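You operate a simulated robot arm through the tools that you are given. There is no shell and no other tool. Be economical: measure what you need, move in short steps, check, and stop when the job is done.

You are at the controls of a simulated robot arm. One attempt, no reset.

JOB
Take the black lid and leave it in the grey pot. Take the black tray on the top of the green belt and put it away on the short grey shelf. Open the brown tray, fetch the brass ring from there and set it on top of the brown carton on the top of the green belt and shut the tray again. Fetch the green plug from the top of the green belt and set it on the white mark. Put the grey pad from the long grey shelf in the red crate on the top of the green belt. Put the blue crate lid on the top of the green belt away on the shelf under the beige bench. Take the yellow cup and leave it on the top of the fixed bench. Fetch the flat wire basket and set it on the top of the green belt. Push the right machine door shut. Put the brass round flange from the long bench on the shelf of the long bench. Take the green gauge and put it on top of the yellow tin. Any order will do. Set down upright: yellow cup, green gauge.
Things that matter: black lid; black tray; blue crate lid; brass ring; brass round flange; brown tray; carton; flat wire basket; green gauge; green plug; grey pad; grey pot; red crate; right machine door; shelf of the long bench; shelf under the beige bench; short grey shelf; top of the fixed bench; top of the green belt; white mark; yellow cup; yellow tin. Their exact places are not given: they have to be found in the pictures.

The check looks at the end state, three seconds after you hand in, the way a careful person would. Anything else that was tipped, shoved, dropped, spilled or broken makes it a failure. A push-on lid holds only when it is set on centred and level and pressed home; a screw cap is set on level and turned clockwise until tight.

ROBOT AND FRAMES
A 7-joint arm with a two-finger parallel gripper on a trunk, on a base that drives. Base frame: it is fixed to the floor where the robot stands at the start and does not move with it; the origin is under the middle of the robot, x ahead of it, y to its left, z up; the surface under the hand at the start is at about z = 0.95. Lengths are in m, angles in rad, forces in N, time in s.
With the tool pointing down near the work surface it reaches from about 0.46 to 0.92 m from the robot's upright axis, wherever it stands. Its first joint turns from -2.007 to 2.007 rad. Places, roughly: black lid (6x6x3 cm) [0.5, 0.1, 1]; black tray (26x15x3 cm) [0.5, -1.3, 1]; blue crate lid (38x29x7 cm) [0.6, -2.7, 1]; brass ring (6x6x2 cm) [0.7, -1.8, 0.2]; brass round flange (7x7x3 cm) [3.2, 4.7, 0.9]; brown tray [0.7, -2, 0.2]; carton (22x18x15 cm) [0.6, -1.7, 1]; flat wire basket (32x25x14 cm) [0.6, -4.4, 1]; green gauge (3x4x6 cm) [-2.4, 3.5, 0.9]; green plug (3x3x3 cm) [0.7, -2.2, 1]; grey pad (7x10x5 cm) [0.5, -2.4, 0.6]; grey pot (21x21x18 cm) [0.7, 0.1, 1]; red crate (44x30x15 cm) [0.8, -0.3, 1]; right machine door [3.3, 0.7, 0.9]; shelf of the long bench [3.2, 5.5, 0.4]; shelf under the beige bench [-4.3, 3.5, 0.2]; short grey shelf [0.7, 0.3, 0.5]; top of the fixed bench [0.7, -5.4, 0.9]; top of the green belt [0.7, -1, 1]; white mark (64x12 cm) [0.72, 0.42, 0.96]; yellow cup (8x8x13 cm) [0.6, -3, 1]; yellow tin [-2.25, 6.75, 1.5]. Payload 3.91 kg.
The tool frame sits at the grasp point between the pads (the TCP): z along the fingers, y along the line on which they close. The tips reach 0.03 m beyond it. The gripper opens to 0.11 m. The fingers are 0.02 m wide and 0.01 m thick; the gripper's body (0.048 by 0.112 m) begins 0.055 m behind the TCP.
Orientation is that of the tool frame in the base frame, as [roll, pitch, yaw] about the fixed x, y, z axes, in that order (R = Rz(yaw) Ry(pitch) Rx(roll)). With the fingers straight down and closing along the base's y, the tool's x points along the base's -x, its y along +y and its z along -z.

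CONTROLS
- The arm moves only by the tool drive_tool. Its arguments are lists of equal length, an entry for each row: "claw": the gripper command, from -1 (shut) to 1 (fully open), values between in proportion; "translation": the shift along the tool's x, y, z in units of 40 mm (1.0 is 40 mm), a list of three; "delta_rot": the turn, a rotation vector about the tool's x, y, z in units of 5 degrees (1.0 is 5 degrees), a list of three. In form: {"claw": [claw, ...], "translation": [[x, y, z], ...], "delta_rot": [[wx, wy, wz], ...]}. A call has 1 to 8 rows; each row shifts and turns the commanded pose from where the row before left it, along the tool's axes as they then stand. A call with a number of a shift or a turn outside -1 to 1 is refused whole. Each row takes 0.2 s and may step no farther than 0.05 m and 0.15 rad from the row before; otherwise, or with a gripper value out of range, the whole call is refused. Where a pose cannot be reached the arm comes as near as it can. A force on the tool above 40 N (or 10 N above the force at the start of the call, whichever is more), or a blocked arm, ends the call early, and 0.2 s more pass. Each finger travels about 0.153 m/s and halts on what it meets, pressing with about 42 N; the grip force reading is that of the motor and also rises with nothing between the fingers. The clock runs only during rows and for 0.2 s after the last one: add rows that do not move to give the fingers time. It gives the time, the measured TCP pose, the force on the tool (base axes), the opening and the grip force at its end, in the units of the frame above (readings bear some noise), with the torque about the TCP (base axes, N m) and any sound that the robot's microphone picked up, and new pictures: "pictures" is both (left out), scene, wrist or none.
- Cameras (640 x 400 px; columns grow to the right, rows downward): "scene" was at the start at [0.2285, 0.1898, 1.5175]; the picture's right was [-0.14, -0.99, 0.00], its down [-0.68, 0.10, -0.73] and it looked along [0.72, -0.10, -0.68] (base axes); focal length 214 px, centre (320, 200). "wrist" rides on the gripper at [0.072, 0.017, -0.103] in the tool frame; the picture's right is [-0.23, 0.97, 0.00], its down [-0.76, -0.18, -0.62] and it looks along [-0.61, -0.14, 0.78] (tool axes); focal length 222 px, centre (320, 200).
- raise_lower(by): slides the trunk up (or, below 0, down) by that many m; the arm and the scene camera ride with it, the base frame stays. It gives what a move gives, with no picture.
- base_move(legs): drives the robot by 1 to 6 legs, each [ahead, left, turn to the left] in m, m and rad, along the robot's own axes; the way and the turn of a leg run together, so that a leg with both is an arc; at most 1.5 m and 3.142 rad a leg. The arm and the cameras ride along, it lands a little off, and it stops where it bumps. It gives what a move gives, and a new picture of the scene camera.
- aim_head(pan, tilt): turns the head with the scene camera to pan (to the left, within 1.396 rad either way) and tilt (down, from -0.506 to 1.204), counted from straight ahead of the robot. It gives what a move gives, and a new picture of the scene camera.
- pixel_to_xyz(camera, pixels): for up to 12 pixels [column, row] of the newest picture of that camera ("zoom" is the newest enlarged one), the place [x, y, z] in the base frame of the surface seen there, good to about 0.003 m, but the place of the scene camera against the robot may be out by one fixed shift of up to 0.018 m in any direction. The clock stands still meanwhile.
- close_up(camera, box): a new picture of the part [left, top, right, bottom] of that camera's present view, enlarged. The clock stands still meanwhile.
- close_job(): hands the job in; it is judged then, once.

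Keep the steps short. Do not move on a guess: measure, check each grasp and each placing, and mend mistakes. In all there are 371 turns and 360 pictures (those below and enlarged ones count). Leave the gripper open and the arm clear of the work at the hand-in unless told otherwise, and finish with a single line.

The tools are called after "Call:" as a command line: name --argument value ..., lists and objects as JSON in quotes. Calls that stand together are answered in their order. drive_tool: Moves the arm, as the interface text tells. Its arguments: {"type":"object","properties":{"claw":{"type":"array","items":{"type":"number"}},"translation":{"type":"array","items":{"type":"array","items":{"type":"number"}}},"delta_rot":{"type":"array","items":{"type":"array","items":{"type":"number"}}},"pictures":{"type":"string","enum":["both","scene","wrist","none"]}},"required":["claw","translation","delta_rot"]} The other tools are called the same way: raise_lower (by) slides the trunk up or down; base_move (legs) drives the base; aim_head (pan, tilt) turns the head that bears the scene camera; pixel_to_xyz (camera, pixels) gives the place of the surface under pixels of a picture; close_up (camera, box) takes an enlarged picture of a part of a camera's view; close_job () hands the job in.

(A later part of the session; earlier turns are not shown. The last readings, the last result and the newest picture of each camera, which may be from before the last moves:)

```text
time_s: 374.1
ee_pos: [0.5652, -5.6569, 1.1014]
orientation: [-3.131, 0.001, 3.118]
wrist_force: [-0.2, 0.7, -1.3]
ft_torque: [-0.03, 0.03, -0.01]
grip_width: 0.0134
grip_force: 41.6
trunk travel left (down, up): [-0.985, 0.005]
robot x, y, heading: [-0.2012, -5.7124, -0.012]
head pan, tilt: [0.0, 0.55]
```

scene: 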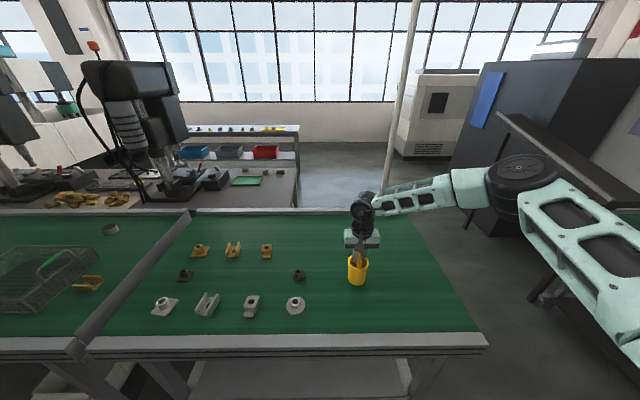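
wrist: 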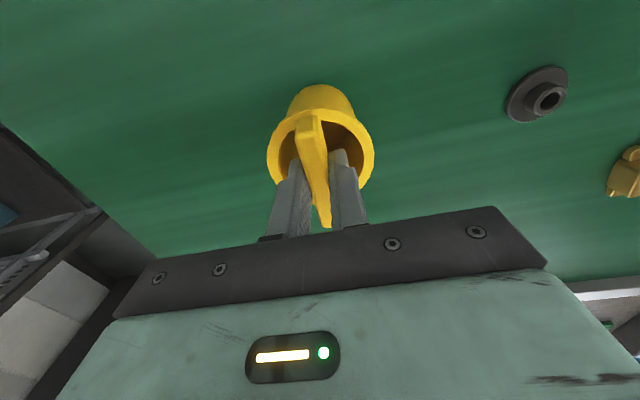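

Call:
pixel_to_xyz --camera "wrist" --pixels '[[430, 120], [200, 120], [450, 180]]'

Call:
drive_tool --claw '[-1, -1]' --translation '[[0, 0, 0.6], [0, 0, 0]]' --delta_rot '[[0, 0, 0], [0, 0, 0]]' --pictures "none"

```text
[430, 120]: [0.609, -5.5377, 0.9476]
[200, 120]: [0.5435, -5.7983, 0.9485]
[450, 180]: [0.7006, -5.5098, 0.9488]
```

```text
time_s: 374.7
ee_pos: [0.5659, -5.6571, 1.0786]
orientation: [-3.132, -0.002, 3.117]
wrist_force: [0.2, -0.1, -0.1]
ft_torque: [-0.01, 0.01, 0.0]
grip_width: 0.0135
grip_force: 41.9
trunk travel left (down, up): [-0.985, 0.005]
robot x, y, heading: [-0.203, -5.7145, -0.011]
head pan, tilt: [0.0, 0.55]
```

Call:
drive_tool --claw '[-1, -1, -0.3, -0.3, 0, 0, 0, 0]' --translation '[[0, 0, 0.16], [0, 0, 0], [0, 0, 0], [0, 0, 0], [0, 0, -0.7], [0, 0, -1], [0, 0, -1], [0, 0, -1]]' --delta_rot '[[0, 0, 0], [0, 0, 0], [0, 0, 0], [0, 0, 0], [0, 0, 0], [0, 0, 0], [0, 0, 0], [0, 0, 0]]' --pictures "scene"

```text
time_s: 376.5
ee_pos: [0.5657, -5.6584, 1.2197]
orientation: [-3.13, -0.001, 3.118]
wrist_force: [-0.2, 0.2, 0.3]
ft_torque: [0.0, 0.01, 0.04]
grip_width: 0.0551
grip_force: 0.0
trunk travel left (down, up): [-0.985, 0.005]
robot x, y, heading: [-0.2031, -5.7118, -0.015]
head pan, tilt: [0.0, 0.55]
```

scene: 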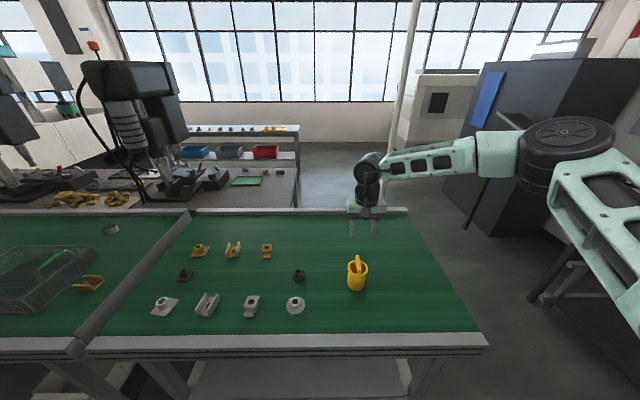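

Cup stands upright on the fixed bench. Next the wire basket: strafe left ≈ 1.2 m.

Call:
base_move --legs '[[0, 1.2, 0.013]]'

Call:
drive_tool --claw '[1]' --translation '[[0, 0, 0]]' --delta_rot '[[0, 0, 0]]' --pictures "wrist"

Call:
aim_head --pan -0.15 --tilt 0.75

```text
time_s: 382.5
ee_pos: [0.5871, -4.474, 1.2207]
orientation: [-3.133, -0.002, 3.105]
wrist_force: [-0.3, 1.9, 1.5]
ft_torque: [0.0, -0.03, 0.0]
grip_width: 0.0551
grip_force: 0.2
trunk travel left (down, up): [-0.985, 0.005]
robot x, y, heading: [-0.1757, -4.5256, -0.024]
head pan, tilt: [0.0, 0.55]
```

scene: 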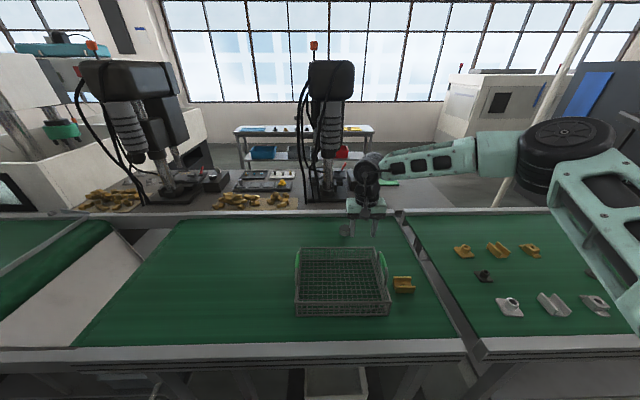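

```text
time_s: 382.9
ee_pos: [0.5878, -4.474, 1.2194]
orientation: [-3.132, -0.002, 3.105]
wrist_force: [-0.5, -0.2, 0.3]
ft_torque: [0.0, 0.0, 0.04]
grip_width: 0.11
grip_force: 0.1
trunk travel left (down, up): [-0.985, 0.005]
robot x, y, heading: [-0.1771, -4.5233, -0.024]
head pan, tilt: [0.0, 0.55]
```

wrist: 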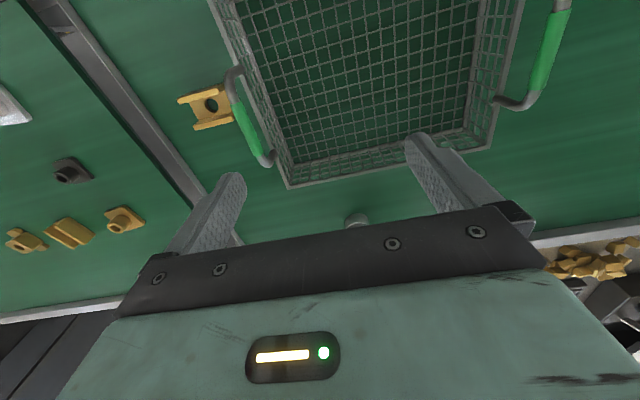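

```text
time_s: 383.6
ee_pos: [0.5877, -4.4748, 1.22]
orientation: [-3.132, -0.003, 3.105]
wrist_force: [-0.2, -0.1, -0.6]
ft_torque: [0.0, 0.02, 0.01]
grip_width: 0.1102
grip_force: 0.0
trunk travel left (down, up): [-0.985, 0.005]
robot x, y, heading: [-0.1802, -4.5276, -0.025]
head pan, tilt: [-0.15, 0.75]
```

scene: 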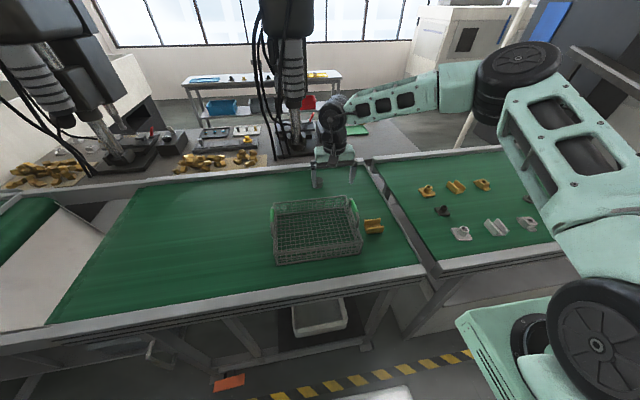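

Call:
close_up --camera "scene" --box '[255, 180, 395, 275]'

Call:
pixel_to_xyz --camera "wrist" --pixels '[[288, 187], [489, 147], [222, 15], [524, 5], [245, 115], [542, 75], [350, 165], [340, 100], [270, 163], [500, 100]]'

Call:
pixel_to_xyz --camera "scene" --pixels '[[275, 250], [361, 237], [273, 262], [362, 252], [320, 245], [274, 213], [352, 207], [318, 255]]'

```text
4.21 times, centred on (325, 228) of scene
```

zoom: 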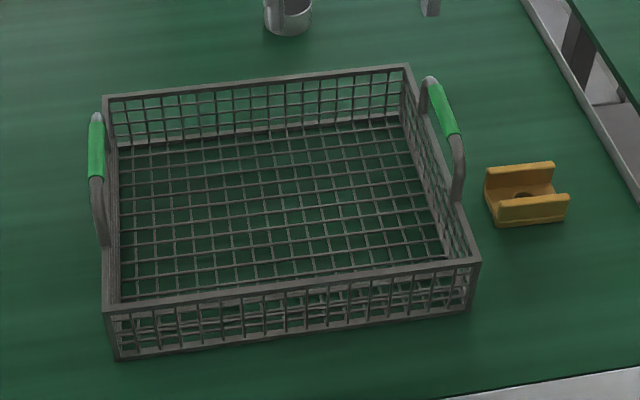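

```text
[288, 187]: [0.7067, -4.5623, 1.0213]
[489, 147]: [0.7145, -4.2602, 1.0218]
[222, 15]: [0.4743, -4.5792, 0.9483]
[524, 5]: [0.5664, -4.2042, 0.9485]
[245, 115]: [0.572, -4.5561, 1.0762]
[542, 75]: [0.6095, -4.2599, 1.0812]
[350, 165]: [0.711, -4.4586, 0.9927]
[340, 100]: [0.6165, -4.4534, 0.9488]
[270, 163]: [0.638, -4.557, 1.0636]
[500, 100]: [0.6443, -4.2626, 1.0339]
```

```text
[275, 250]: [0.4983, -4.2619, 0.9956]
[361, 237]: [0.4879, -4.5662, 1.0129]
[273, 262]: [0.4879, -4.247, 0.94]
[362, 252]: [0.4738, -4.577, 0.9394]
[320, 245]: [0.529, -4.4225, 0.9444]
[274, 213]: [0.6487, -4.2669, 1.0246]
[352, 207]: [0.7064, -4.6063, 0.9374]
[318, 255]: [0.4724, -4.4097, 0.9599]
```

Basket: rim z 1.022, x 0.48–0.715, y −4.565…−4.26. I'll clasp the middle of its front wall with the fingers deep: turn the hand 90° so it closes along x.

Call:
drive_tool --claw '[1, 1, 1, 1, 1, 1, 1, 1]' --translation '[[0, 0, 0], [0, 0, 0], [0, 0, 0], [0, 0, 0], [0, 0, 0], [0, 0, 0], [0, 0, 0], [0, 0, 0]]' --delta_rot '[[0, 0, 1], [0, 0, 1], [0, 0, 1], [0, 0, 1], [0, 0, 1], [0, 0, 1], [0, 0, 1], [0, 0, 1]]' --pictures "none"

Call:
drive_tool --claw '[1, 1, 1, 1, 1, 1, 1, 1]' --translation '[[0, 0, 0], [0, 0, 0], [0, 0, 0], [0, 0, 0], [0, 0, 0], [0, 0, 0], [0, 0, 0], [0, 0, 0]]' --delta_rot '[[0, 0, 1], [0, 0, 1], [0, 0, 1], [0, 0, 1], [0, 0, 1], [0, 0, 1], [0, 0, 1], [0, 0, 1]]' --pictures "none"

Call:
drive_tool --claw '[1, 1, 1, 1, 1, 1]' --translation '[[0, 0, 0], [0, 0, 0], [0.7, -0.9, 0], [0.7, -0.9, 0], [0.2, -0.8, 0.5], [0, 0, 0]]' --delta_rot '[[0, 0, 1], [0, 0, 0.6], [0, 0, 0], [0, 0, 0], [0, 0, 0], [0, 0, 0]]' --pictures "wrist"

```text
time_s: 385.4
ee_pos: [0.5883, -4.4757, 1.2193]
orientation: [-3.132, 0.006, 2.404]
wrist_force: [0.6, -0.1, 0.7]
ft_torque: [0.0, -0.01, 0.0]
grip_width: 0.1101
grip_force: 0.1
trunk travel left (down, up): [-0.985, 0.005]
robot x, y, heading: [-0.174, -4.526, -0.017]
head pan, tilt: [-0.15, 0.75]
```

```text
time_s: 387.2
ee_pos: [0.588, -4.4744, 1.2187]
orientation: [-3.139, 0.011, 1.71]
wrist_force: [-0.1, 0.0, -0.2]
ft_torque: [-0.02, 0.0, -0.02]
grip_width: 0.1101
grip_force: 0.0
trunk travel left (down, up): [-0.985, 0.005]
robot x, y, heading: [-0.1796, -4.5222, -0.025]
head pan, tilt: [-0.15, 0.75]
```

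```text
time_s: 388.6
ee_pos: [0.4834, -4.4087, 1.1977]
orientation: [-3.139, 0.011, 1.57]
wrist_force: [-0.6, 0.0, -1.1]
ft_torque: [-0.02, 0.02, 0.02]
grip_width: 0.1098
grip_force: 0.1
trunk travel left (down, up): [-0.985, 0.005]
robot x, y, heading: [-0.1807, -4.5248, -0.02]
head pan, tilt: [-0.15, 0.75]
```

wrist: 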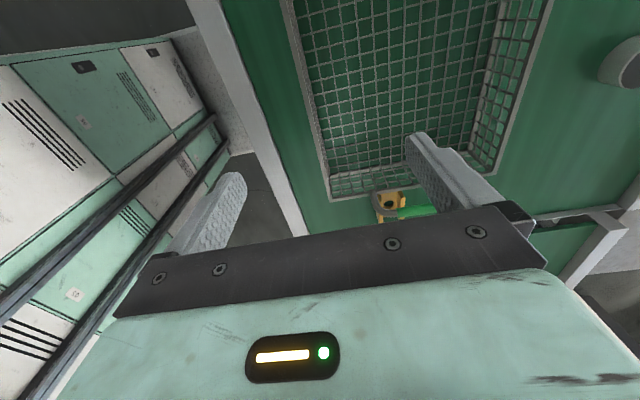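

Call:
pixel_to_xyz --camera "wrist" --pixels '[[290, 20], [297, 50], [305, 90], [315, 140], [300, 90], [292, 50], [330, 199], [497, 170]]'

Call:
close_up --camera "wrist" --box '[260, 0, 400, 90]'

```text
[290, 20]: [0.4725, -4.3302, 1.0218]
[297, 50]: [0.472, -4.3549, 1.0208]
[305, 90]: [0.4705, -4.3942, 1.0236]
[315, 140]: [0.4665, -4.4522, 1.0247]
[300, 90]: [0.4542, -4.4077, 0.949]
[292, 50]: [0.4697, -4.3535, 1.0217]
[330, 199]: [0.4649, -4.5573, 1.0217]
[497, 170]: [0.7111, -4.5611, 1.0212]
```

```text
4.44 times, centred on (330, 45) of wrist
```

zoom: 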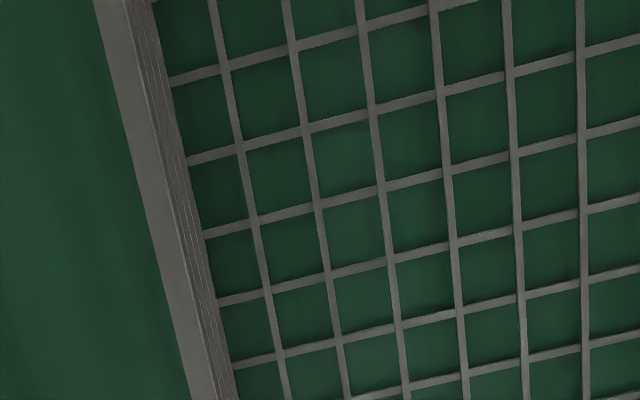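

Call:
drive_tool --claw '[0.4, 0.4, 0.4, 0.4, 0.4, 0.4]' --translation '[[0, -0.33, 0.8], [0, 0, 1], [0, 0, 1], [0, 0, 0.9], [0, 0, 0], [0, 0, 0]]' --delta_rot '[[0, 0, 0.4], [0, 0, 0], [0, 0, 0], [0, 0, 0], [0, 0, 0], [0, 0, 0]]' --pictures "wrist"

```text
time_s: 390.0
ee_pos: [0.4702, -4.4133, 1.0525]
orientation: [-3.14, 0.011, 1.533]
wrist_force: [0.2, -0.1, 0.2]
ft_torque: [-0.02, -0.02, -0.02]
grip_width: 0.0774
grip_force: 0.0
trunk travel left (down, up): [-0.985, 0.005]
robot x, y, heading: [-0.1756, -4.5236, -0.025]
head pan, tilt: [-0.15, 0.75]
```

wrist: 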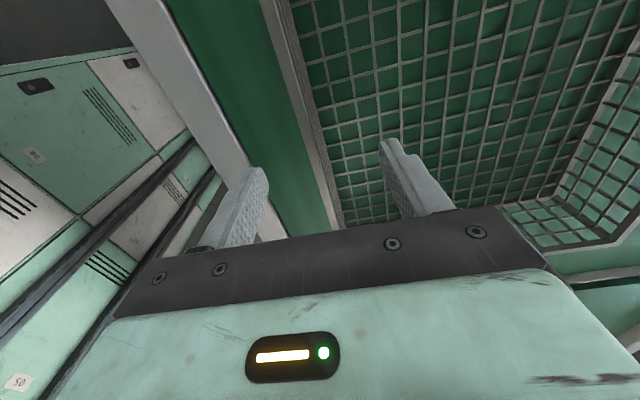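

Call:
drive_tool --claw '[0.4, 0.4, -1, -1, -1, -1]' --translation '[[0, 0, 0.8], [0, 0, 0.7], [0, 0, 0], [0, 0, 0], [0, 0, 0], [0, 0, 0]]' --delta_rot '[[0, 0, 0], [0, 0, 0], [0, 0, 0], [0, 0, 0], [0, 0, 0], [0, 0, 0]]' --pictures "wrist"

```text
time_s: 391.4
ee_pos: [0.4704, -4.4136, 0.9928]
orientation: [-3.14, 0.01, 1.535]
wrist_force: [0.4, 1.6, 0.0]
ft_torque: [-0.04, -0.45, 0.55]
grip_width: 0.0057
grip_force: 42.7
trunk travel left (down, up): [-0.985, 0.005]
robot x, y, heading: [-0.1793, -4.5292, -0.025]
head pan, tilt: [-0.15, 0.75]
```

wrist: 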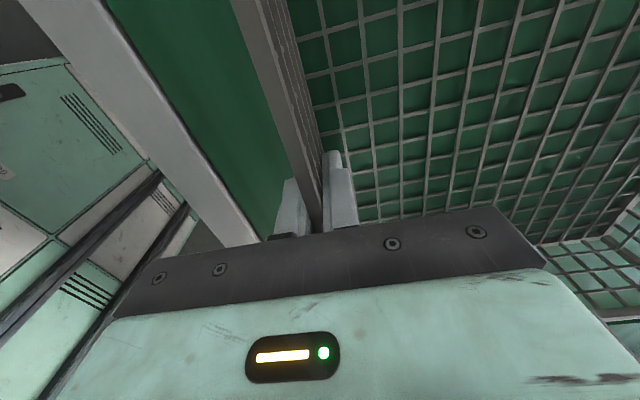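

Wall held (6 mm). Try a small lift and check tilt.

Call:
drive_tool --claw '[-1, -1, -1]' --translation '[[0, 0, -0.4], [0, 0, -0.6], [0, 0, 0]]' --delta_rot '[[0, 0, 0], [0, 0, 0], [0, 0, 0]]' --pictures "scene"

```text
time_s: 392.2
ee_pos: [0.4716, -4.4137, 1.0321]
orientation: [-3.139, 0.013, 1.532]
wrist_force: [-0.6, 0.2, -4.0]
ft_torque: [-0.01, 0.47, -0.02]
grip_width: 0.0056
grip_force: 42.0
trunk travel left (down, up): [-0.985, 0.005]
robot x, y, heading: [-0.1807, -4.5215, -0.022]
head pan, tilt: [-0.15, 0.75]
```

scene: 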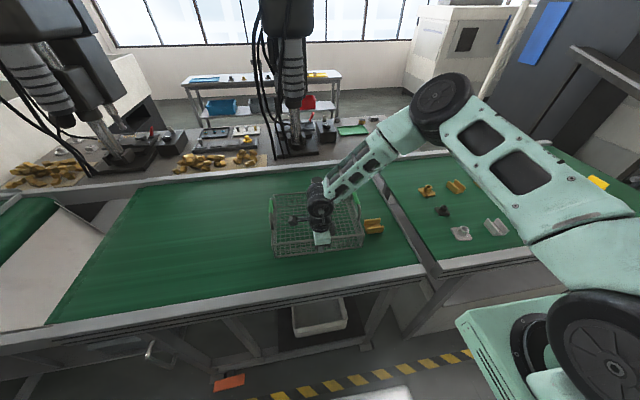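

Fully lifted, ≈ 0.4 kg, level. Lift more and drive left to the free stretch of the green belt at y ≈ −2.19.

Call:
drive_tool --claw '[-1, -1, -1, -1, -1]' --translation '[[0, 0, -1], [0, 0, -1], [0, 0, -1], [0, 0, -1], [0, 0, -0.5]]' --delta_rot '[[0, 0, 0], [0, 0, 0], [0, 0, 0], [0, 0, 0], [0, 0, 0]]' --pictures "none"

Call:
base_move --legs '[[0, 1.1, 0.01], [0, 1.1, 0.012]]'

```text
time_s: 393.4
ee_pos: [0.4724, -4.4116, 1.2124]
orientation: [-3.141, 0.012, 1.534]
wrist_force: [1.1, -0.4, -4.1]
ft_torque: [-0.02, 0.5, 0.02]
grip_width: 0.0058
grip_force: 42.1
trunk travel left (down, up): [-0.985, 0.005]
robot x, y, heading: [-0.1788, -4.525, -0.025]
head pan, tilt: [-0.15, 0.75]
```

```text
time_s: 404.3
ee_pos: [0.4395, -2.1612, 1.2117]
orientation: [-3.139, 0.01, 1.601]
wrist_force: [-0.3, 0.3, -4.2]
ft_torque: [-0.02, 0.48, 0.01]
grip_width: 0.0056
grip_force: 41.8
trunk travel left (down, up): [-0.985, 0.005]
robot x, y, heading: [-0.2018, -2.3192, 0.037]
head pan, tilt: [-0.15, 0.75]
```

scene: 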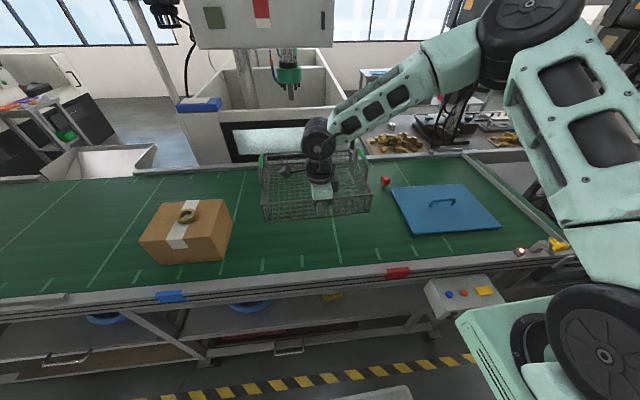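

Call:
base_move --legs '[[0.13, -0.02, 0]]'

Call:
drive_tool --claw '[-1, -1, -1, -1, -1, -1]' --translation '[[0, 0, 1], [0, 0, 1], [0, 0, 1], [0, 0, 1], [0, 0, 1], [0, 0, 0.3]]' --delta_rot '[[0, 0, 0], [0, 0, 0], [0, 0, 0], [0, 0, 0], [0, 0, 0], [0, 0, 0]]' --pictures "scene"

```text
time_s: 405.6
ee_pos: [0.5679, -2.174, 1.2124]
orientation: [-3.14, 0.013, 1.603]
wrist_force: [0.1, 0.6, -4.1]
ft_torque: [-0.06, 0.46, 0.0]
grip_width: 0.006
grip_force: 42.6
trunk travel left (down, up): [-0.985, 0.005]
robot x, y, heading: [-0.0712, -2.3286, 0.042]
head pan, tilt: [-0.15, 0.75]
```

scene: 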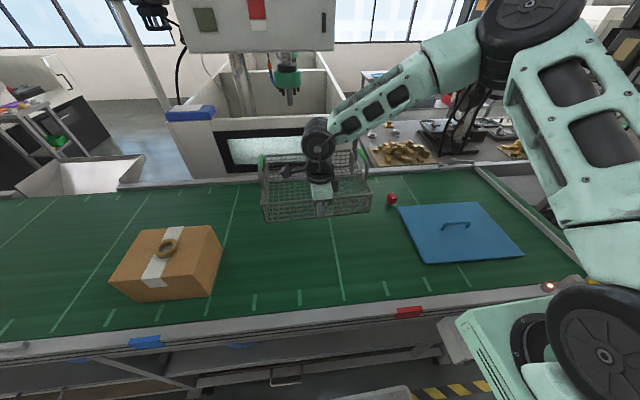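

```text
time_s: 407.0
ee_pos: [0.5681, -2.1775, 0.9977]
orientation: [-3.14, 0.011, 1.602]
wrist_force: [0.3, -0.4, -3.9]
ft_torque: [-0.04, 0.45, 0.01]
grip_width: 0.0057
grip_force: 41.9
trunk travel left (down, up): [-0.985, 0.005]
robot x, y, heading: [-0.0763, -2.3256, 0.041]
head pan, tilt: [-0.15, 0.75]
```

scene: 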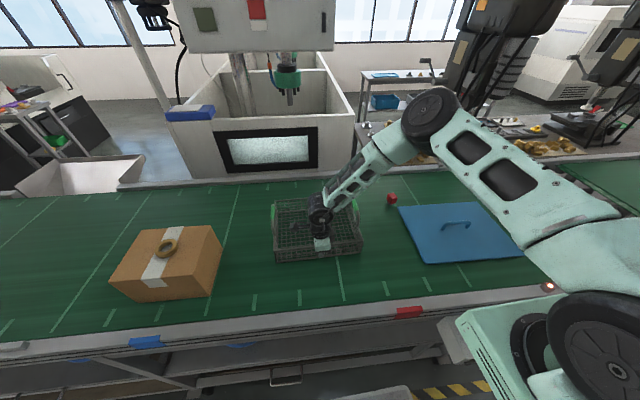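

Call:
drive_tool --claw '[-1, -1, 0.2, 0.2, 0.2, 0.2, 0.2]' --translation '[[0, 0, 0.08], [0, 0, 0], [0, 0, 0], [0, 0, 0], [0, 0, -0.7], [0, 0, -1], [0, 0, -1]]' --delta_rot '[[0, 0, 0], [0, 0, 0], [0, 0, 0], [0, 0, 0], [0, 0, 0], [0, 0, 0], [0, 0, 0]]' --pictures "none"

Call:
drive_tool --claw '[1, 1, 1, 1]' --translation '[[0, 0, -1], [0, 0, -1], [0, 0, -0.8], [0, 0, 0]]' --delta_rot '[[0, 0, 0], [0, 0, 0], [0, 0, 0], [0, 0, 0]]' --pictures "scene"

```text
time_s: 408.6
ee_pos: [0.5692, -2.177, 1.1058]
orientation: [-3.139, 0.012, 1.603]
wrist_force: [0.6, 0.0, -0.6]
ft_torque: [-0.04, -0.02, 0.03]
grip_width: 0.0659
grip_force: 0.1
trunk travel left (down, up): [-0.985, 0.005]
robot x, y, heading: [-0.0747, -2.3301, 0.041]
head pan, tilt: [-0.15, 0.75]
```

```text
time_s: 409.6
ee_pos: [0.5671, -2.179, 1.2161]
orientation: [-3.139, 0.013, 1.603]
wrist_force: [-0.2, 0.8, 0.3]
ft_torque: [0.0, -0.05, -0.02]
grip_width: 0.11
grip_force: 0.0
trunk travel left (down, up): [-0.985, 0.005]
robot x, y, heading: [-0.0747, -2.3275, 0.044]
head pan, tilt: [-0.15, 0.75]
```

scene: 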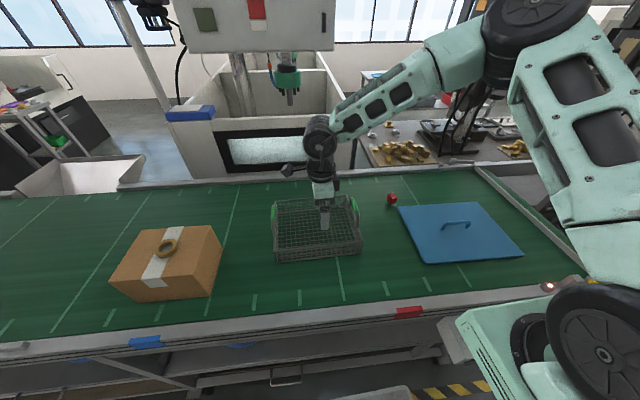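

Basket is on the belt. Next the blue lid: drive right 0.55 m to its handle.

Call:
base_move --legs '[[0, -0.55, -0.04]]'

Call:
drive_tool --claw '[1, 1, 1, 1, 1, 1, 1]' --translation '[[0, 0, 0], [0, 0, 0], [0, 0, 0], [0, 0, 0], [0, 0, 0], [0, 0, 0], [0, 0, 0]]' --delta_rot '[[-1, 0, 0], [-1, 0, 0], [-1, 0, 0], [-1, 0, 0], [-1, 0, 0], [-1, 0, 0], [0, 0, 0]]' --pictures "wrist"

Call:
close_up --camera "scene" --box '[200, 150, 440, 300]'

```text
time_s: 412.8
ee_pos: [0.5867, -2.7575, 1.2158]
orientation: [-3.14, 0.013, 1.568]
wrist_force: [-0.5, 0.5, 0.2]
ft_torque: [-0.01, 0.0, -0.01]
grip_width: 0.1099
grip_force: 0.2
trunk travel left (down, up): [-0.985, 0.005]
robot x, y, heading: [-0.0604, -2.8856, 0.009]
head pan, tilt: [-0.15, 0.75]
```

scene: 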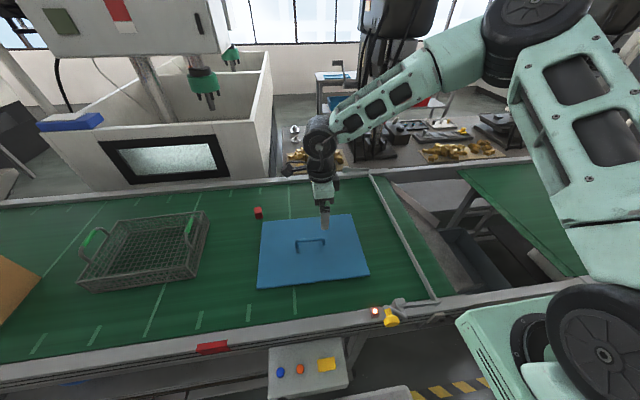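

```text
time_s: 414.4
ee_pos: [0.5865, -2.7585, 1.2168]
orientation: [2.618, 0.01, 1.565]
wrist_force: [0.0, -0.2, 0.5]
ft_torque: [-0.02, 0.0, 0.03]
grip_width: 0.1102
grip_force: 0.0
trunk travel left (down, up): [-0.985, 0.005]
robot x, y, heading: [-0.0594, -2.8828, 0.007]
head pan, tilt: [-0.15, 0.75]
```

wrist: 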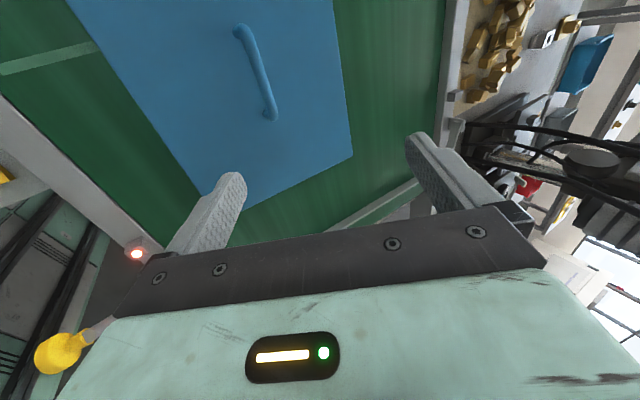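

```text
2.67 times, centred on (320, 225) of scene
```

zoom: 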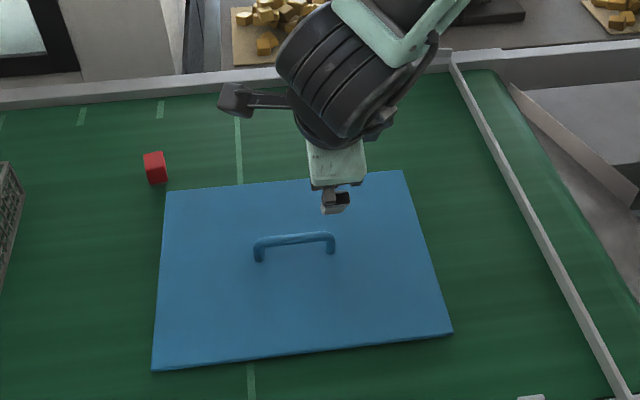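

Call:
pixel_to_xyz --camera "wrist" --pixels '[[240, 28], [250, 55], [258, 75], [266, 95], [272, 116], [235, 35], [300, 120], [210, 60], [352, 155], [333, 5]]'

Call:
pixel_to_xyz --camera "zoom" --pixels '[[258, 240], [332, 235], [295, 238], [295, 270], [155, 368], [450, 333], [168, 193], [403, 172]]'

```text
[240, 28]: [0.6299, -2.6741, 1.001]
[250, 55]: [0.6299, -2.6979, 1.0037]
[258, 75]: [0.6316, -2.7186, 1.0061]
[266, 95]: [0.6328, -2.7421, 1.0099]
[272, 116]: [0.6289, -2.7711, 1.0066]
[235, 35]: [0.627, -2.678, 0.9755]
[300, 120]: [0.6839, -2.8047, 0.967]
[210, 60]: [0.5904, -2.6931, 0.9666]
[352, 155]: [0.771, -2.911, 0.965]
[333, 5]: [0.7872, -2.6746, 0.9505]
```

```text
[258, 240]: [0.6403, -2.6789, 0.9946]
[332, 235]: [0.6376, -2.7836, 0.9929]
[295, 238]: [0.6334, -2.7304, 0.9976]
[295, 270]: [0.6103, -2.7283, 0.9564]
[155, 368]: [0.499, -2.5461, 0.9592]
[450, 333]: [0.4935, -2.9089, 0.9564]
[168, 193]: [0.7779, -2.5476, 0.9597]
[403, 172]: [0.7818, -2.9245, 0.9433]
```

Handle bar centre (0.635, −2.73, 1.002). Pre-approach with a narrow opening.

Call:
drive_tool --claw '[-0.4, -0.4, -0.4, -0.4]' --translation '[[0.24, -0.54, 0.78], [0.24, -0.54, 0.78], [0.23, -0.55, 0.79], [0, 0, 0]]' --delta_rot '[[0, 0, 0], [0, 0, 0], [0, 0, 0], [0, 0, 0]]' --pictures "wrist"

```text
time_s: 415.4
ee_pos: [0.5762, -2.7314, 1.0993]
orientation: [2.621, 0.009, 1.566]
wrist_force: [0.0, -0.4, -1.2]
ft_torque: [-0.03, 0.0, -0.02]
grip_width: 0.0327
grip_force: 0.1
trunk travel left (down, up): [-0.985, 0.005]
robot x, y, heading: [-0.0594, -2.8899, 0.003]
head pan, tilt: [-0.15, 0.75]
```

wrist: 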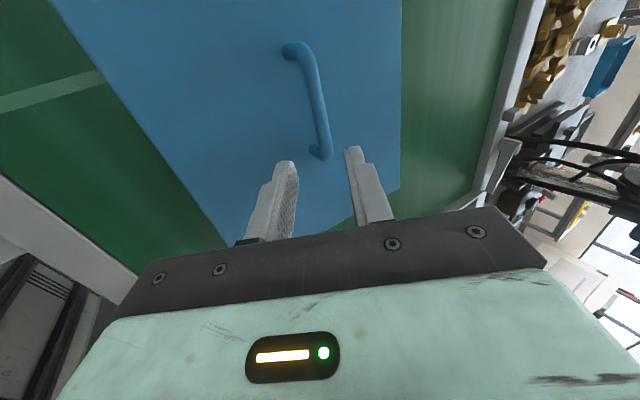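

Call:
pixel_to_xyz --camera "wrist" --pixels '[[308, 70], [315, 90], [320, 110], [324, 130], [297, 48], [312, 92]]'

Call:
drive_tool --claw '[-0.4, -0.4, -0.4]' --translation '[[0, 0, 0.9], [0, 0, 0.9], [0, 0, 0]]' --delta_rot '[[0, 0, 0], [0, 0, 0], [0, 0, 0]]' --pictures "wrist"

```text
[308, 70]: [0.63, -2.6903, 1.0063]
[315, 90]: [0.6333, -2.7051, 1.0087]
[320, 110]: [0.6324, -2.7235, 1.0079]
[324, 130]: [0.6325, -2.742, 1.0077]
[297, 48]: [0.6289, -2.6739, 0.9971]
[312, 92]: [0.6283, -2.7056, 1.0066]
```

```text
time_s: 416.2
ee_pos: [0.6137, -2.7315, 1.0387]
orientation: [2.619, 0.013, 1.567]
wrist_force: [-0.4, 0.2, 0.5]
ft_torque: [-0.03, 0.02, -0.03]
grip_width: 0.0329
grip_force: 0.1
trunk travel left (down, up): [-0.985, 0.005]
robot x, y, heading: [-0.059, -2.89, 0.003]
head pan, tilt: [-0.15, 0.75]
```

wrist: 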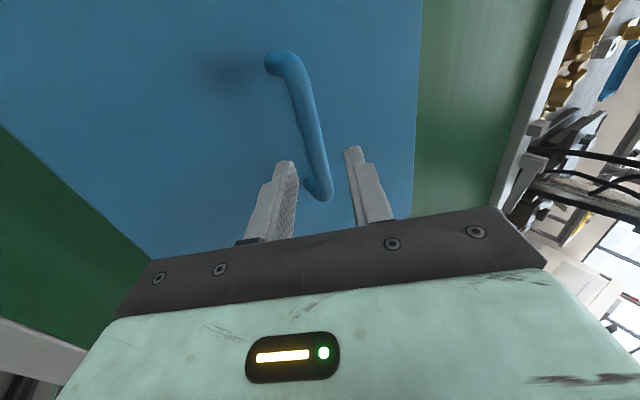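

Call:
drive_tool --claw '[-0.4, -0.4, -1, -1, -1]' --translation '[[0, 0, 0.6], [0, 0, 0], [0, 0, 0], [0, 0, 0], [0, 0, 0]]' --delta_rot '[[0, 0, 0], [0, 0, 0], [0, 0, 0], [0, 0, 0], [0, 0, 0]]' --pictures "wrist"

```text
time_s: 417.4
ee_pos: [0.6265, -2.7314, 1.0194]
orientation: [2.621, 0.009, 1.565]
wrist_force: [1.3, 0.3, -0.1]
ft_torque: [0.26, 0.0, -0.23]
grip_width: 0.0133
grip_force: 42.1
trunk travel left (down, up): [-0.985, 0.005]
robot x, y, heading: [-0.0628, -2.8856, 0.005]
head pan, tilt: [-0.15, 0.75]
```

wrist: 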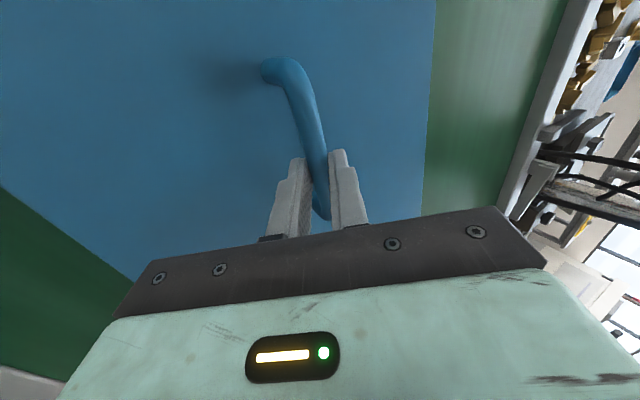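

Call:
drive_tool --claw '[-1, -1, -1, -1, -1, -1]' --translation '[[0, 0.25, -0.43], [0, 0.5, -0.866], [0, 0.5, -0.866], [0, 0.5, -0.866], [0, 0.5, -0.866], [0, 0, 0]]' --delta_rot '[[0, 0, 0], [0, 0, 0], [0, 0, 0], [0, 0, 0], [0, 0, 0], [0, 0, 0]]' --pictures "both"

```text
time_s: 418.8
ee_pos: [0.6234, -2.7253, 1.1985]
orientation: [2.62, 0.011, 1.565]
wrist_force: [0.2, -0.6, -2.6]
ft_torque: [-0.03, 0.06, 0.02]
grip_width: 0.0132
grip_force: 42.4
trunk travel left (down, up): [-0.985, 0.005]
robot x, y, heading: [-0.0605, -2.8895, 0.005]
head pan, tilt: [-0.15, 0.75]
```

scene: 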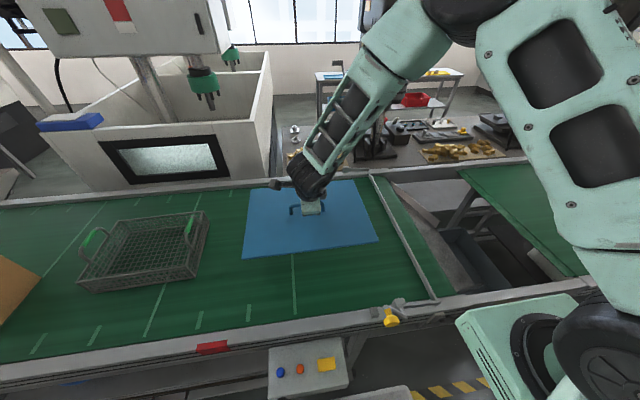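
wrist: 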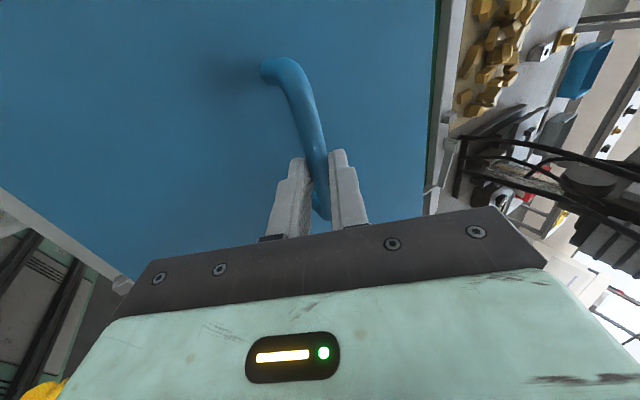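

Lid held level. Back away and survey the way to the beige bench (behind, left).

Call:
base_move --legs '[[-0.9, 0, 0], [0, 0, 1.57]]'

Call:
aim_head --pan 0.5 --tilt 0.3

```text
time_s: 427.4
ee_pos: [-1.1404, -2.2287, 1.1989]
orientation: [2.619, 0.01, -3.101]
wrist_force: [0.2, 0.4, -2.5]
ft_torque: [-0.04, -0.05, -0.01]
grip_width: 0.0134
grip_force: 41.7
trunk travel left (down, up): [-0.985, 0.005]
robot x, y, heading: [-0.9504, -2.9033, 1.621]
head pan, tilt: [-0.15, 0.75]
```

scene: 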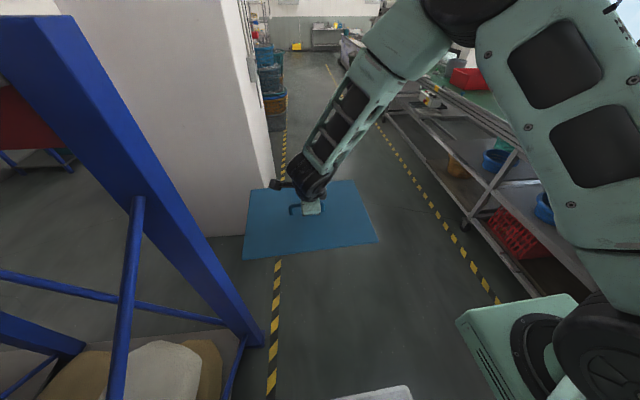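

```text
time_s: 428.4
ee_pos: [-1.1415, -2.2277, 1.1974]
orientation: [2.619, 0.012, -3.1]
wrist_force: [-0.7, 0.1, -2.4]
ft_torque: [-0.02, 0.0, -0.02]
grip_width: 0.0132
grip_force: 42.2
trunk travel left (down, up): [-0.985, 0.005]
robot x, y, heading: [-0.9506, -2.9039, 1.622]
head pan, tilt: [0.499, 0.3]
```

scene: 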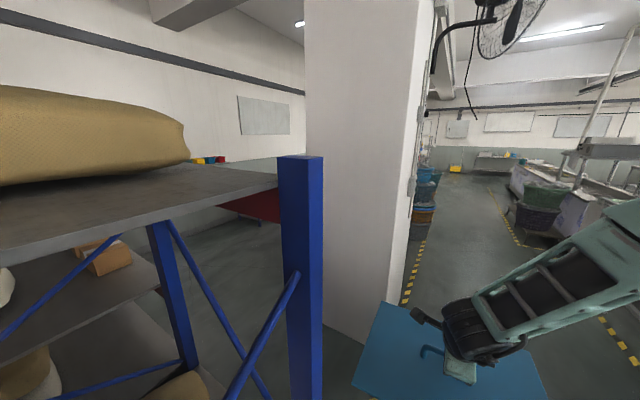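

Call:
pixel_to_xyz --camera "scene" --pixels '[[380, 305], [300, 390], [425, 215], [428, 175], [405, 260], [520, 215], [530, 190], [480, 155], [455, 170], [610, 320], [560, 225]]'

```text
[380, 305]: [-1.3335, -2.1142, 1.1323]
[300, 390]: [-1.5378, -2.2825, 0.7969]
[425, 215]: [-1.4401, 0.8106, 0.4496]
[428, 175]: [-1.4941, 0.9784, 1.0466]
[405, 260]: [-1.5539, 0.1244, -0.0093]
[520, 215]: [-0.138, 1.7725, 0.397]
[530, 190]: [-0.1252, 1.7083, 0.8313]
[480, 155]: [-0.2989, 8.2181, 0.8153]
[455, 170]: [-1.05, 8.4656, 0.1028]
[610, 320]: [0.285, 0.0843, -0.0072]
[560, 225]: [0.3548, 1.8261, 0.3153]
```

Call:
base_move --legs '[[0, -0.12, -0.05], [1.5, 0, 0], [1.5, 0, 0]]'

Call:
aim_head --pan 0.7 --tilt 0.25

```text
time_s: 443.8
ee_pos: [-1.0537, 0.7905, 1.1976]
orientation: [2.619, 0.012, -3.111]
wrist_force: [0.0, 0.3, -3.2]
ft_torque: [-0.06, -0.04, 0.02]
grip_width: 0.0132
grip_force: 41.7
trunk travel left (down, up): [-0.985, 0.005]
robot x, y, heading: [-0.8711, 0.1117, 1.613]
head pan, tilt: [0.499, 0.3]
```

scene: 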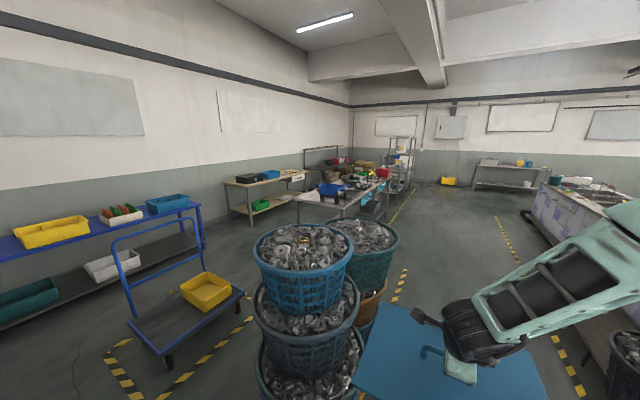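

```text
time_s: 444.5
ee_pos: [-1.0541, 0.7896, 1.197]
orientation: [2.619, 0.012, -3.112]
wrist_force: [-0.6, -0.2, -2.0]
ft_torque: [-0.03, -0.07, -0.01]
grip_width: 0.0131
grip_force: 42.0
trunk travel left (down, up): [-0.985, 0.005]
robot x, y, heading: [-0.8735, 0.1111, 1.615]
head pan, tilt: [0.7, 0.25]
```

scene: 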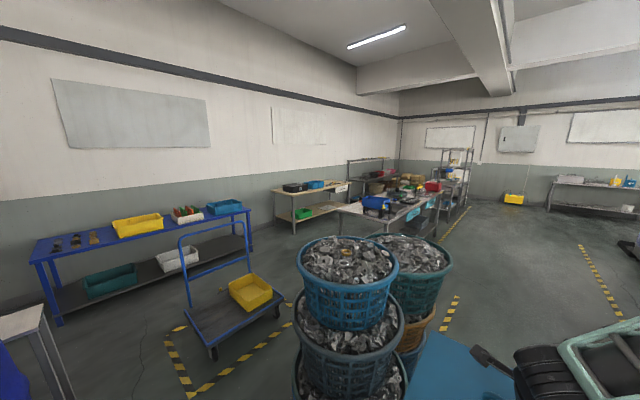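

Call:
close_up --camera "scene" --box '[230, 130, 490, 260]'

Call:
pixel_to_xyz --camera "scene" --pixels '[[273, 193], [349, 184], [275, 218], [345, 205], [337, 210], [430, 235], [292, 230], [280, 290], [285, 320], [440, 240], [400, 240], [253, 210]]'

```text
2.46 times, centred on (360, 195) of scene
```

zoom: 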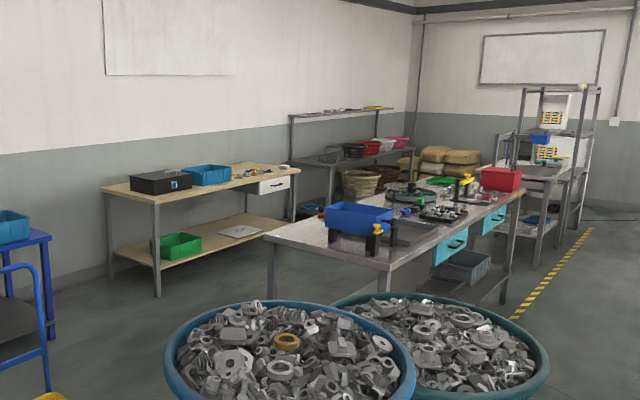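

```text
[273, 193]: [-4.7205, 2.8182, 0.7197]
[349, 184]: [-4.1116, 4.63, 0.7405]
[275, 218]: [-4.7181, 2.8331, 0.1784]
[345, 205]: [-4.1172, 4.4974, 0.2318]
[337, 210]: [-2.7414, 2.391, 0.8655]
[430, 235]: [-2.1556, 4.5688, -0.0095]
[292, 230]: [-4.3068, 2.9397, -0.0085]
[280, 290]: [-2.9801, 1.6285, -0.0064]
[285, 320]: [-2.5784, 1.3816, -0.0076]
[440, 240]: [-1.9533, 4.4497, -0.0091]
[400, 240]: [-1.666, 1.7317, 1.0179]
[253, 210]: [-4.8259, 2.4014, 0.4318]
```

The beige bench (x −4.7…−4.1, y 2.8–4.65) has a metal table before it, so I'll go round its north end. Continue up the aisle.

Call:
base_move --legs '[[0, 0, -0.045], [1.5, 0, 0], [1.5, 0, 0], [1.2, 0, 0]]'

Call:
aim_head --pan 1.1 --tilt 0.35

```text
time_s: 464.8
ee_pos: [-0.9221, 4.9366, 1.1986]
orientation: [2.621, 0.012, 3.116]
wrist_force: [-0.3, 1.4, -3.1]
ft_torque: [-0.01, -0.04, -0.01]
grip_width: 0.0131
grip_force: 42.3
trunk travel left (down, up): [-0.985, 0.005]
robot x, y, heading: [-0.7772, 4.2503, 1.553]
head pan, tilt: [0.7, 0.25]
```

scene: 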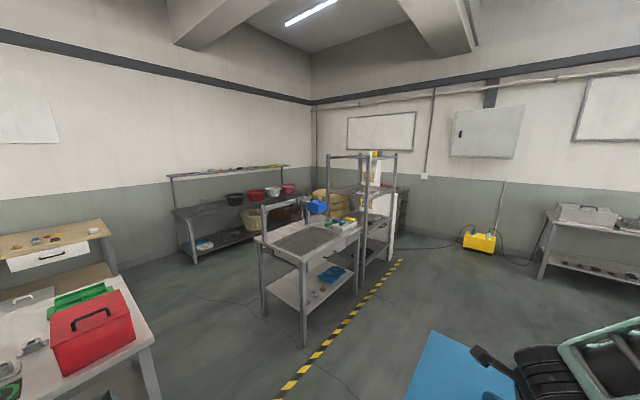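

```text
time_s: 465.6
ee_pos: [-0.9222, 4.9366, 1.1983]
orientation: [2.619, 0.012, 3.118]
wrist_force: [0.7, 0.1, -3.2]
ft_torque: [-0.02, -0.04, -0.02]
grip_width: 0.013
grip_force: 42.4
trunk travel left (down, up): [-0.985, 0.005]
robot x, y, heading: [-0.7722, 4.2493, 1.558]
head pan, tilt: [1.1, 0.351]
```

scene: 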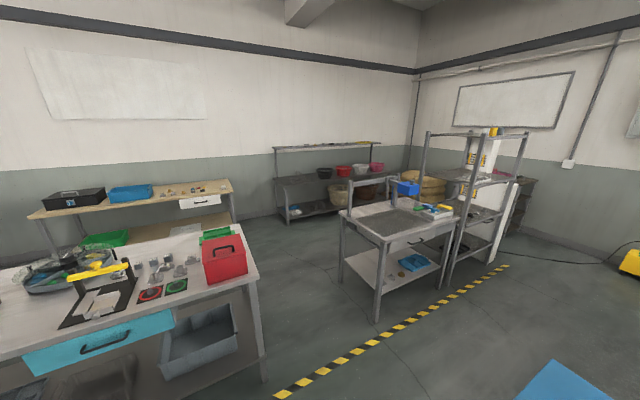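

Call:
pixel_to_xyz --camera "scene" --pixels '[[258, 277], [200, 228], [265, 380], [342, 215], [383, 243], [455, 212], [378, 320], [235, 190], [230, 215], [286, 215], [494, 131], [345, 280]]'

Call:
close_up --camera "scene" --box '[0, 170, 280, 345]'

Call:
close_up --camera "scene" --box '[400, 110, 540, 200]'

```text
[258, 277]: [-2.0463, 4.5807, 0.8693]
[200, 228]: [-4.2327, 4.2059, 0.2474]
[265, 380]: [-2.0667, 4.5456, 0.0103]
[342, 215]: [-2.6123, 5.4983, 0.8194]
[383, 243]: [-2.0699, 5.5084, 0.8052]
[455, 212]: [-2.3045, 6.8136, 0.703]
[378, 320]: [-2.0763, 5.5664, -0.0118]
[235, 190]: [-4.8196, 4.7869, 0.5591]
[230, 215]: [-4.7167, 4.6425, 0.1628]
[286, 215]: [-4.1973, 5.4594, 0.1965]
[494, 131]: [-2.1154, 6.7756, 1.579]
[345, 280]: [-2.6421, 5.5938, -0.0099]
```

```text
2.29 times, centred on (140, 258) of scene
```

zoom: 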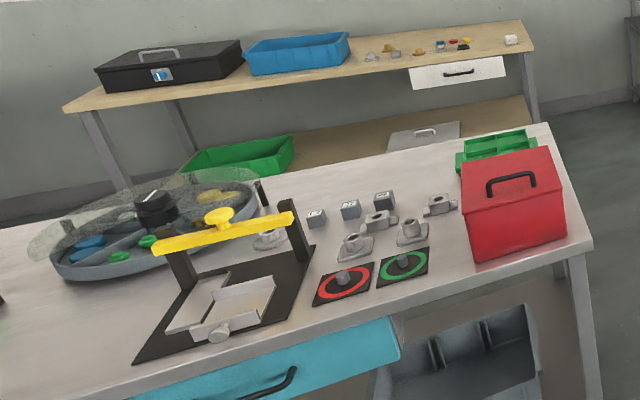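

```text
4.44 times, centred on (470, 155) of scene
```

zoom: 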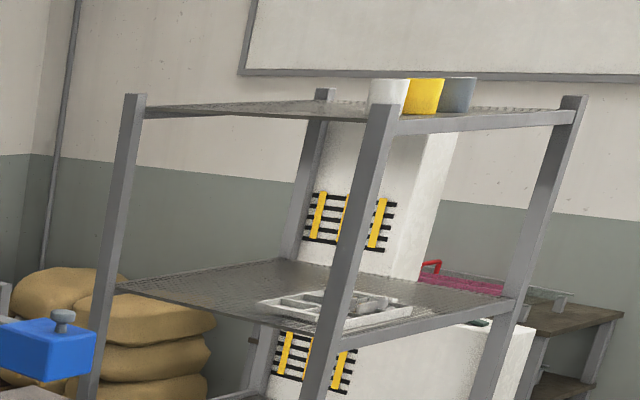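

Gap between the tables is y 4.58–5.5. Go to y ≈ 5.03, turn to face the wall (−x) and drive in.

Call:
base_move --legs '[[0.79, 0, 0], [0, 0, 1.58], [1.3, 0, 0]]'

Call:
aim_head --pan 0.3 --tilt 0.45

```text
time_s: 479.8
ee_pos: [-2.7279, 4.9741, 1.1977]
orientation: [2.62, 0.01, -1.637]
wrist_force: [-1.2, 0.3, -2.8]
ft_torque: [0.02, -0.02, 0.03]
grip_width: 0.0133
grip_force: 41.3
trunk travel left (down, up): [-0.985, 0.005]
robot x, y, heading: [-2.0317, 5.0975, 3.092]
head pan, tilt: [1.1, 0.351]
```

scene: 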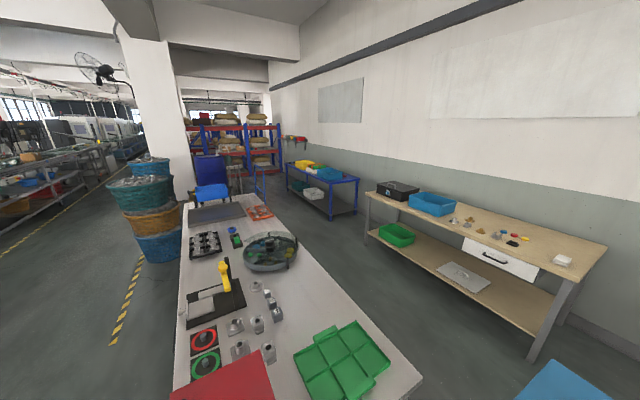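

```text
time_s: 480.9
ee_pos: [-2.7274, 4.974, 1.1976]
orientation: [2.619, 0.012, -1.636]
wrist_force: [0.0, 0.3, -2.0]
ft_torque: [0.0, -0.01, 0.03]
grip_width: 0.0133
grip_force: 42.1
trunk travel left (down, up): [-0.985, 0.005]
robot x, y, heading: [-2.036, 5.0933, 3.09]
head pan, tilt: [0.3, 0.45]
```

scene: 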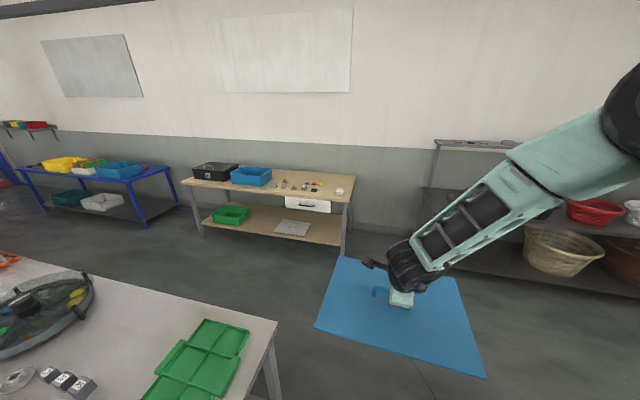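

Call:
close_up --camera "scene" --box '[170, 150, 370, 260]'

Call:
pixel_to_xyz --camera "scene" --pixels '[[343, 243], [312, 222], [308, 237], [275, 234], [284, 221], [252, 222], [249, 208], [340, 215], [331, 212], [348, 195], [286, 200], [265, 225]]'

```text
3.20 times, centred on (270, 205) of scene
```

zoom: 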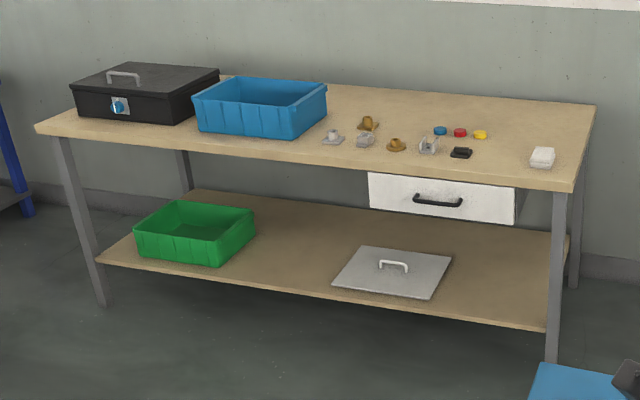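

```text
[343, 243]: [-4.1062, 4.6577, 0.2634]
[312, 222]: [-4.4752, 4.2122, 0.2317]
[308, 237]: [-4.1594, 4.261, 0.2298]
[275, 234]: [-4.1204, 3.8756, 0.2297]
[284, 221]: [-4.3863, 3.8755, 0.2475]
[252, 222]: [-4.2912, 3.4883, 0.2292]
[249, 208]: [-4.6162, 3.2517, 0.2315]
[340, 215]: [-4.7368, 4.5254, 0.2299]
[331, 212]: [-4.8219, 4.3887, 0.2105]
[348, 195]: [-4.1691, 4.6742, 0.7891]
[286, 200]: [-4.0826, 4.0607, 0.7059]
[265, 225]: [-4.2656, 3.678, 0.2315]
```

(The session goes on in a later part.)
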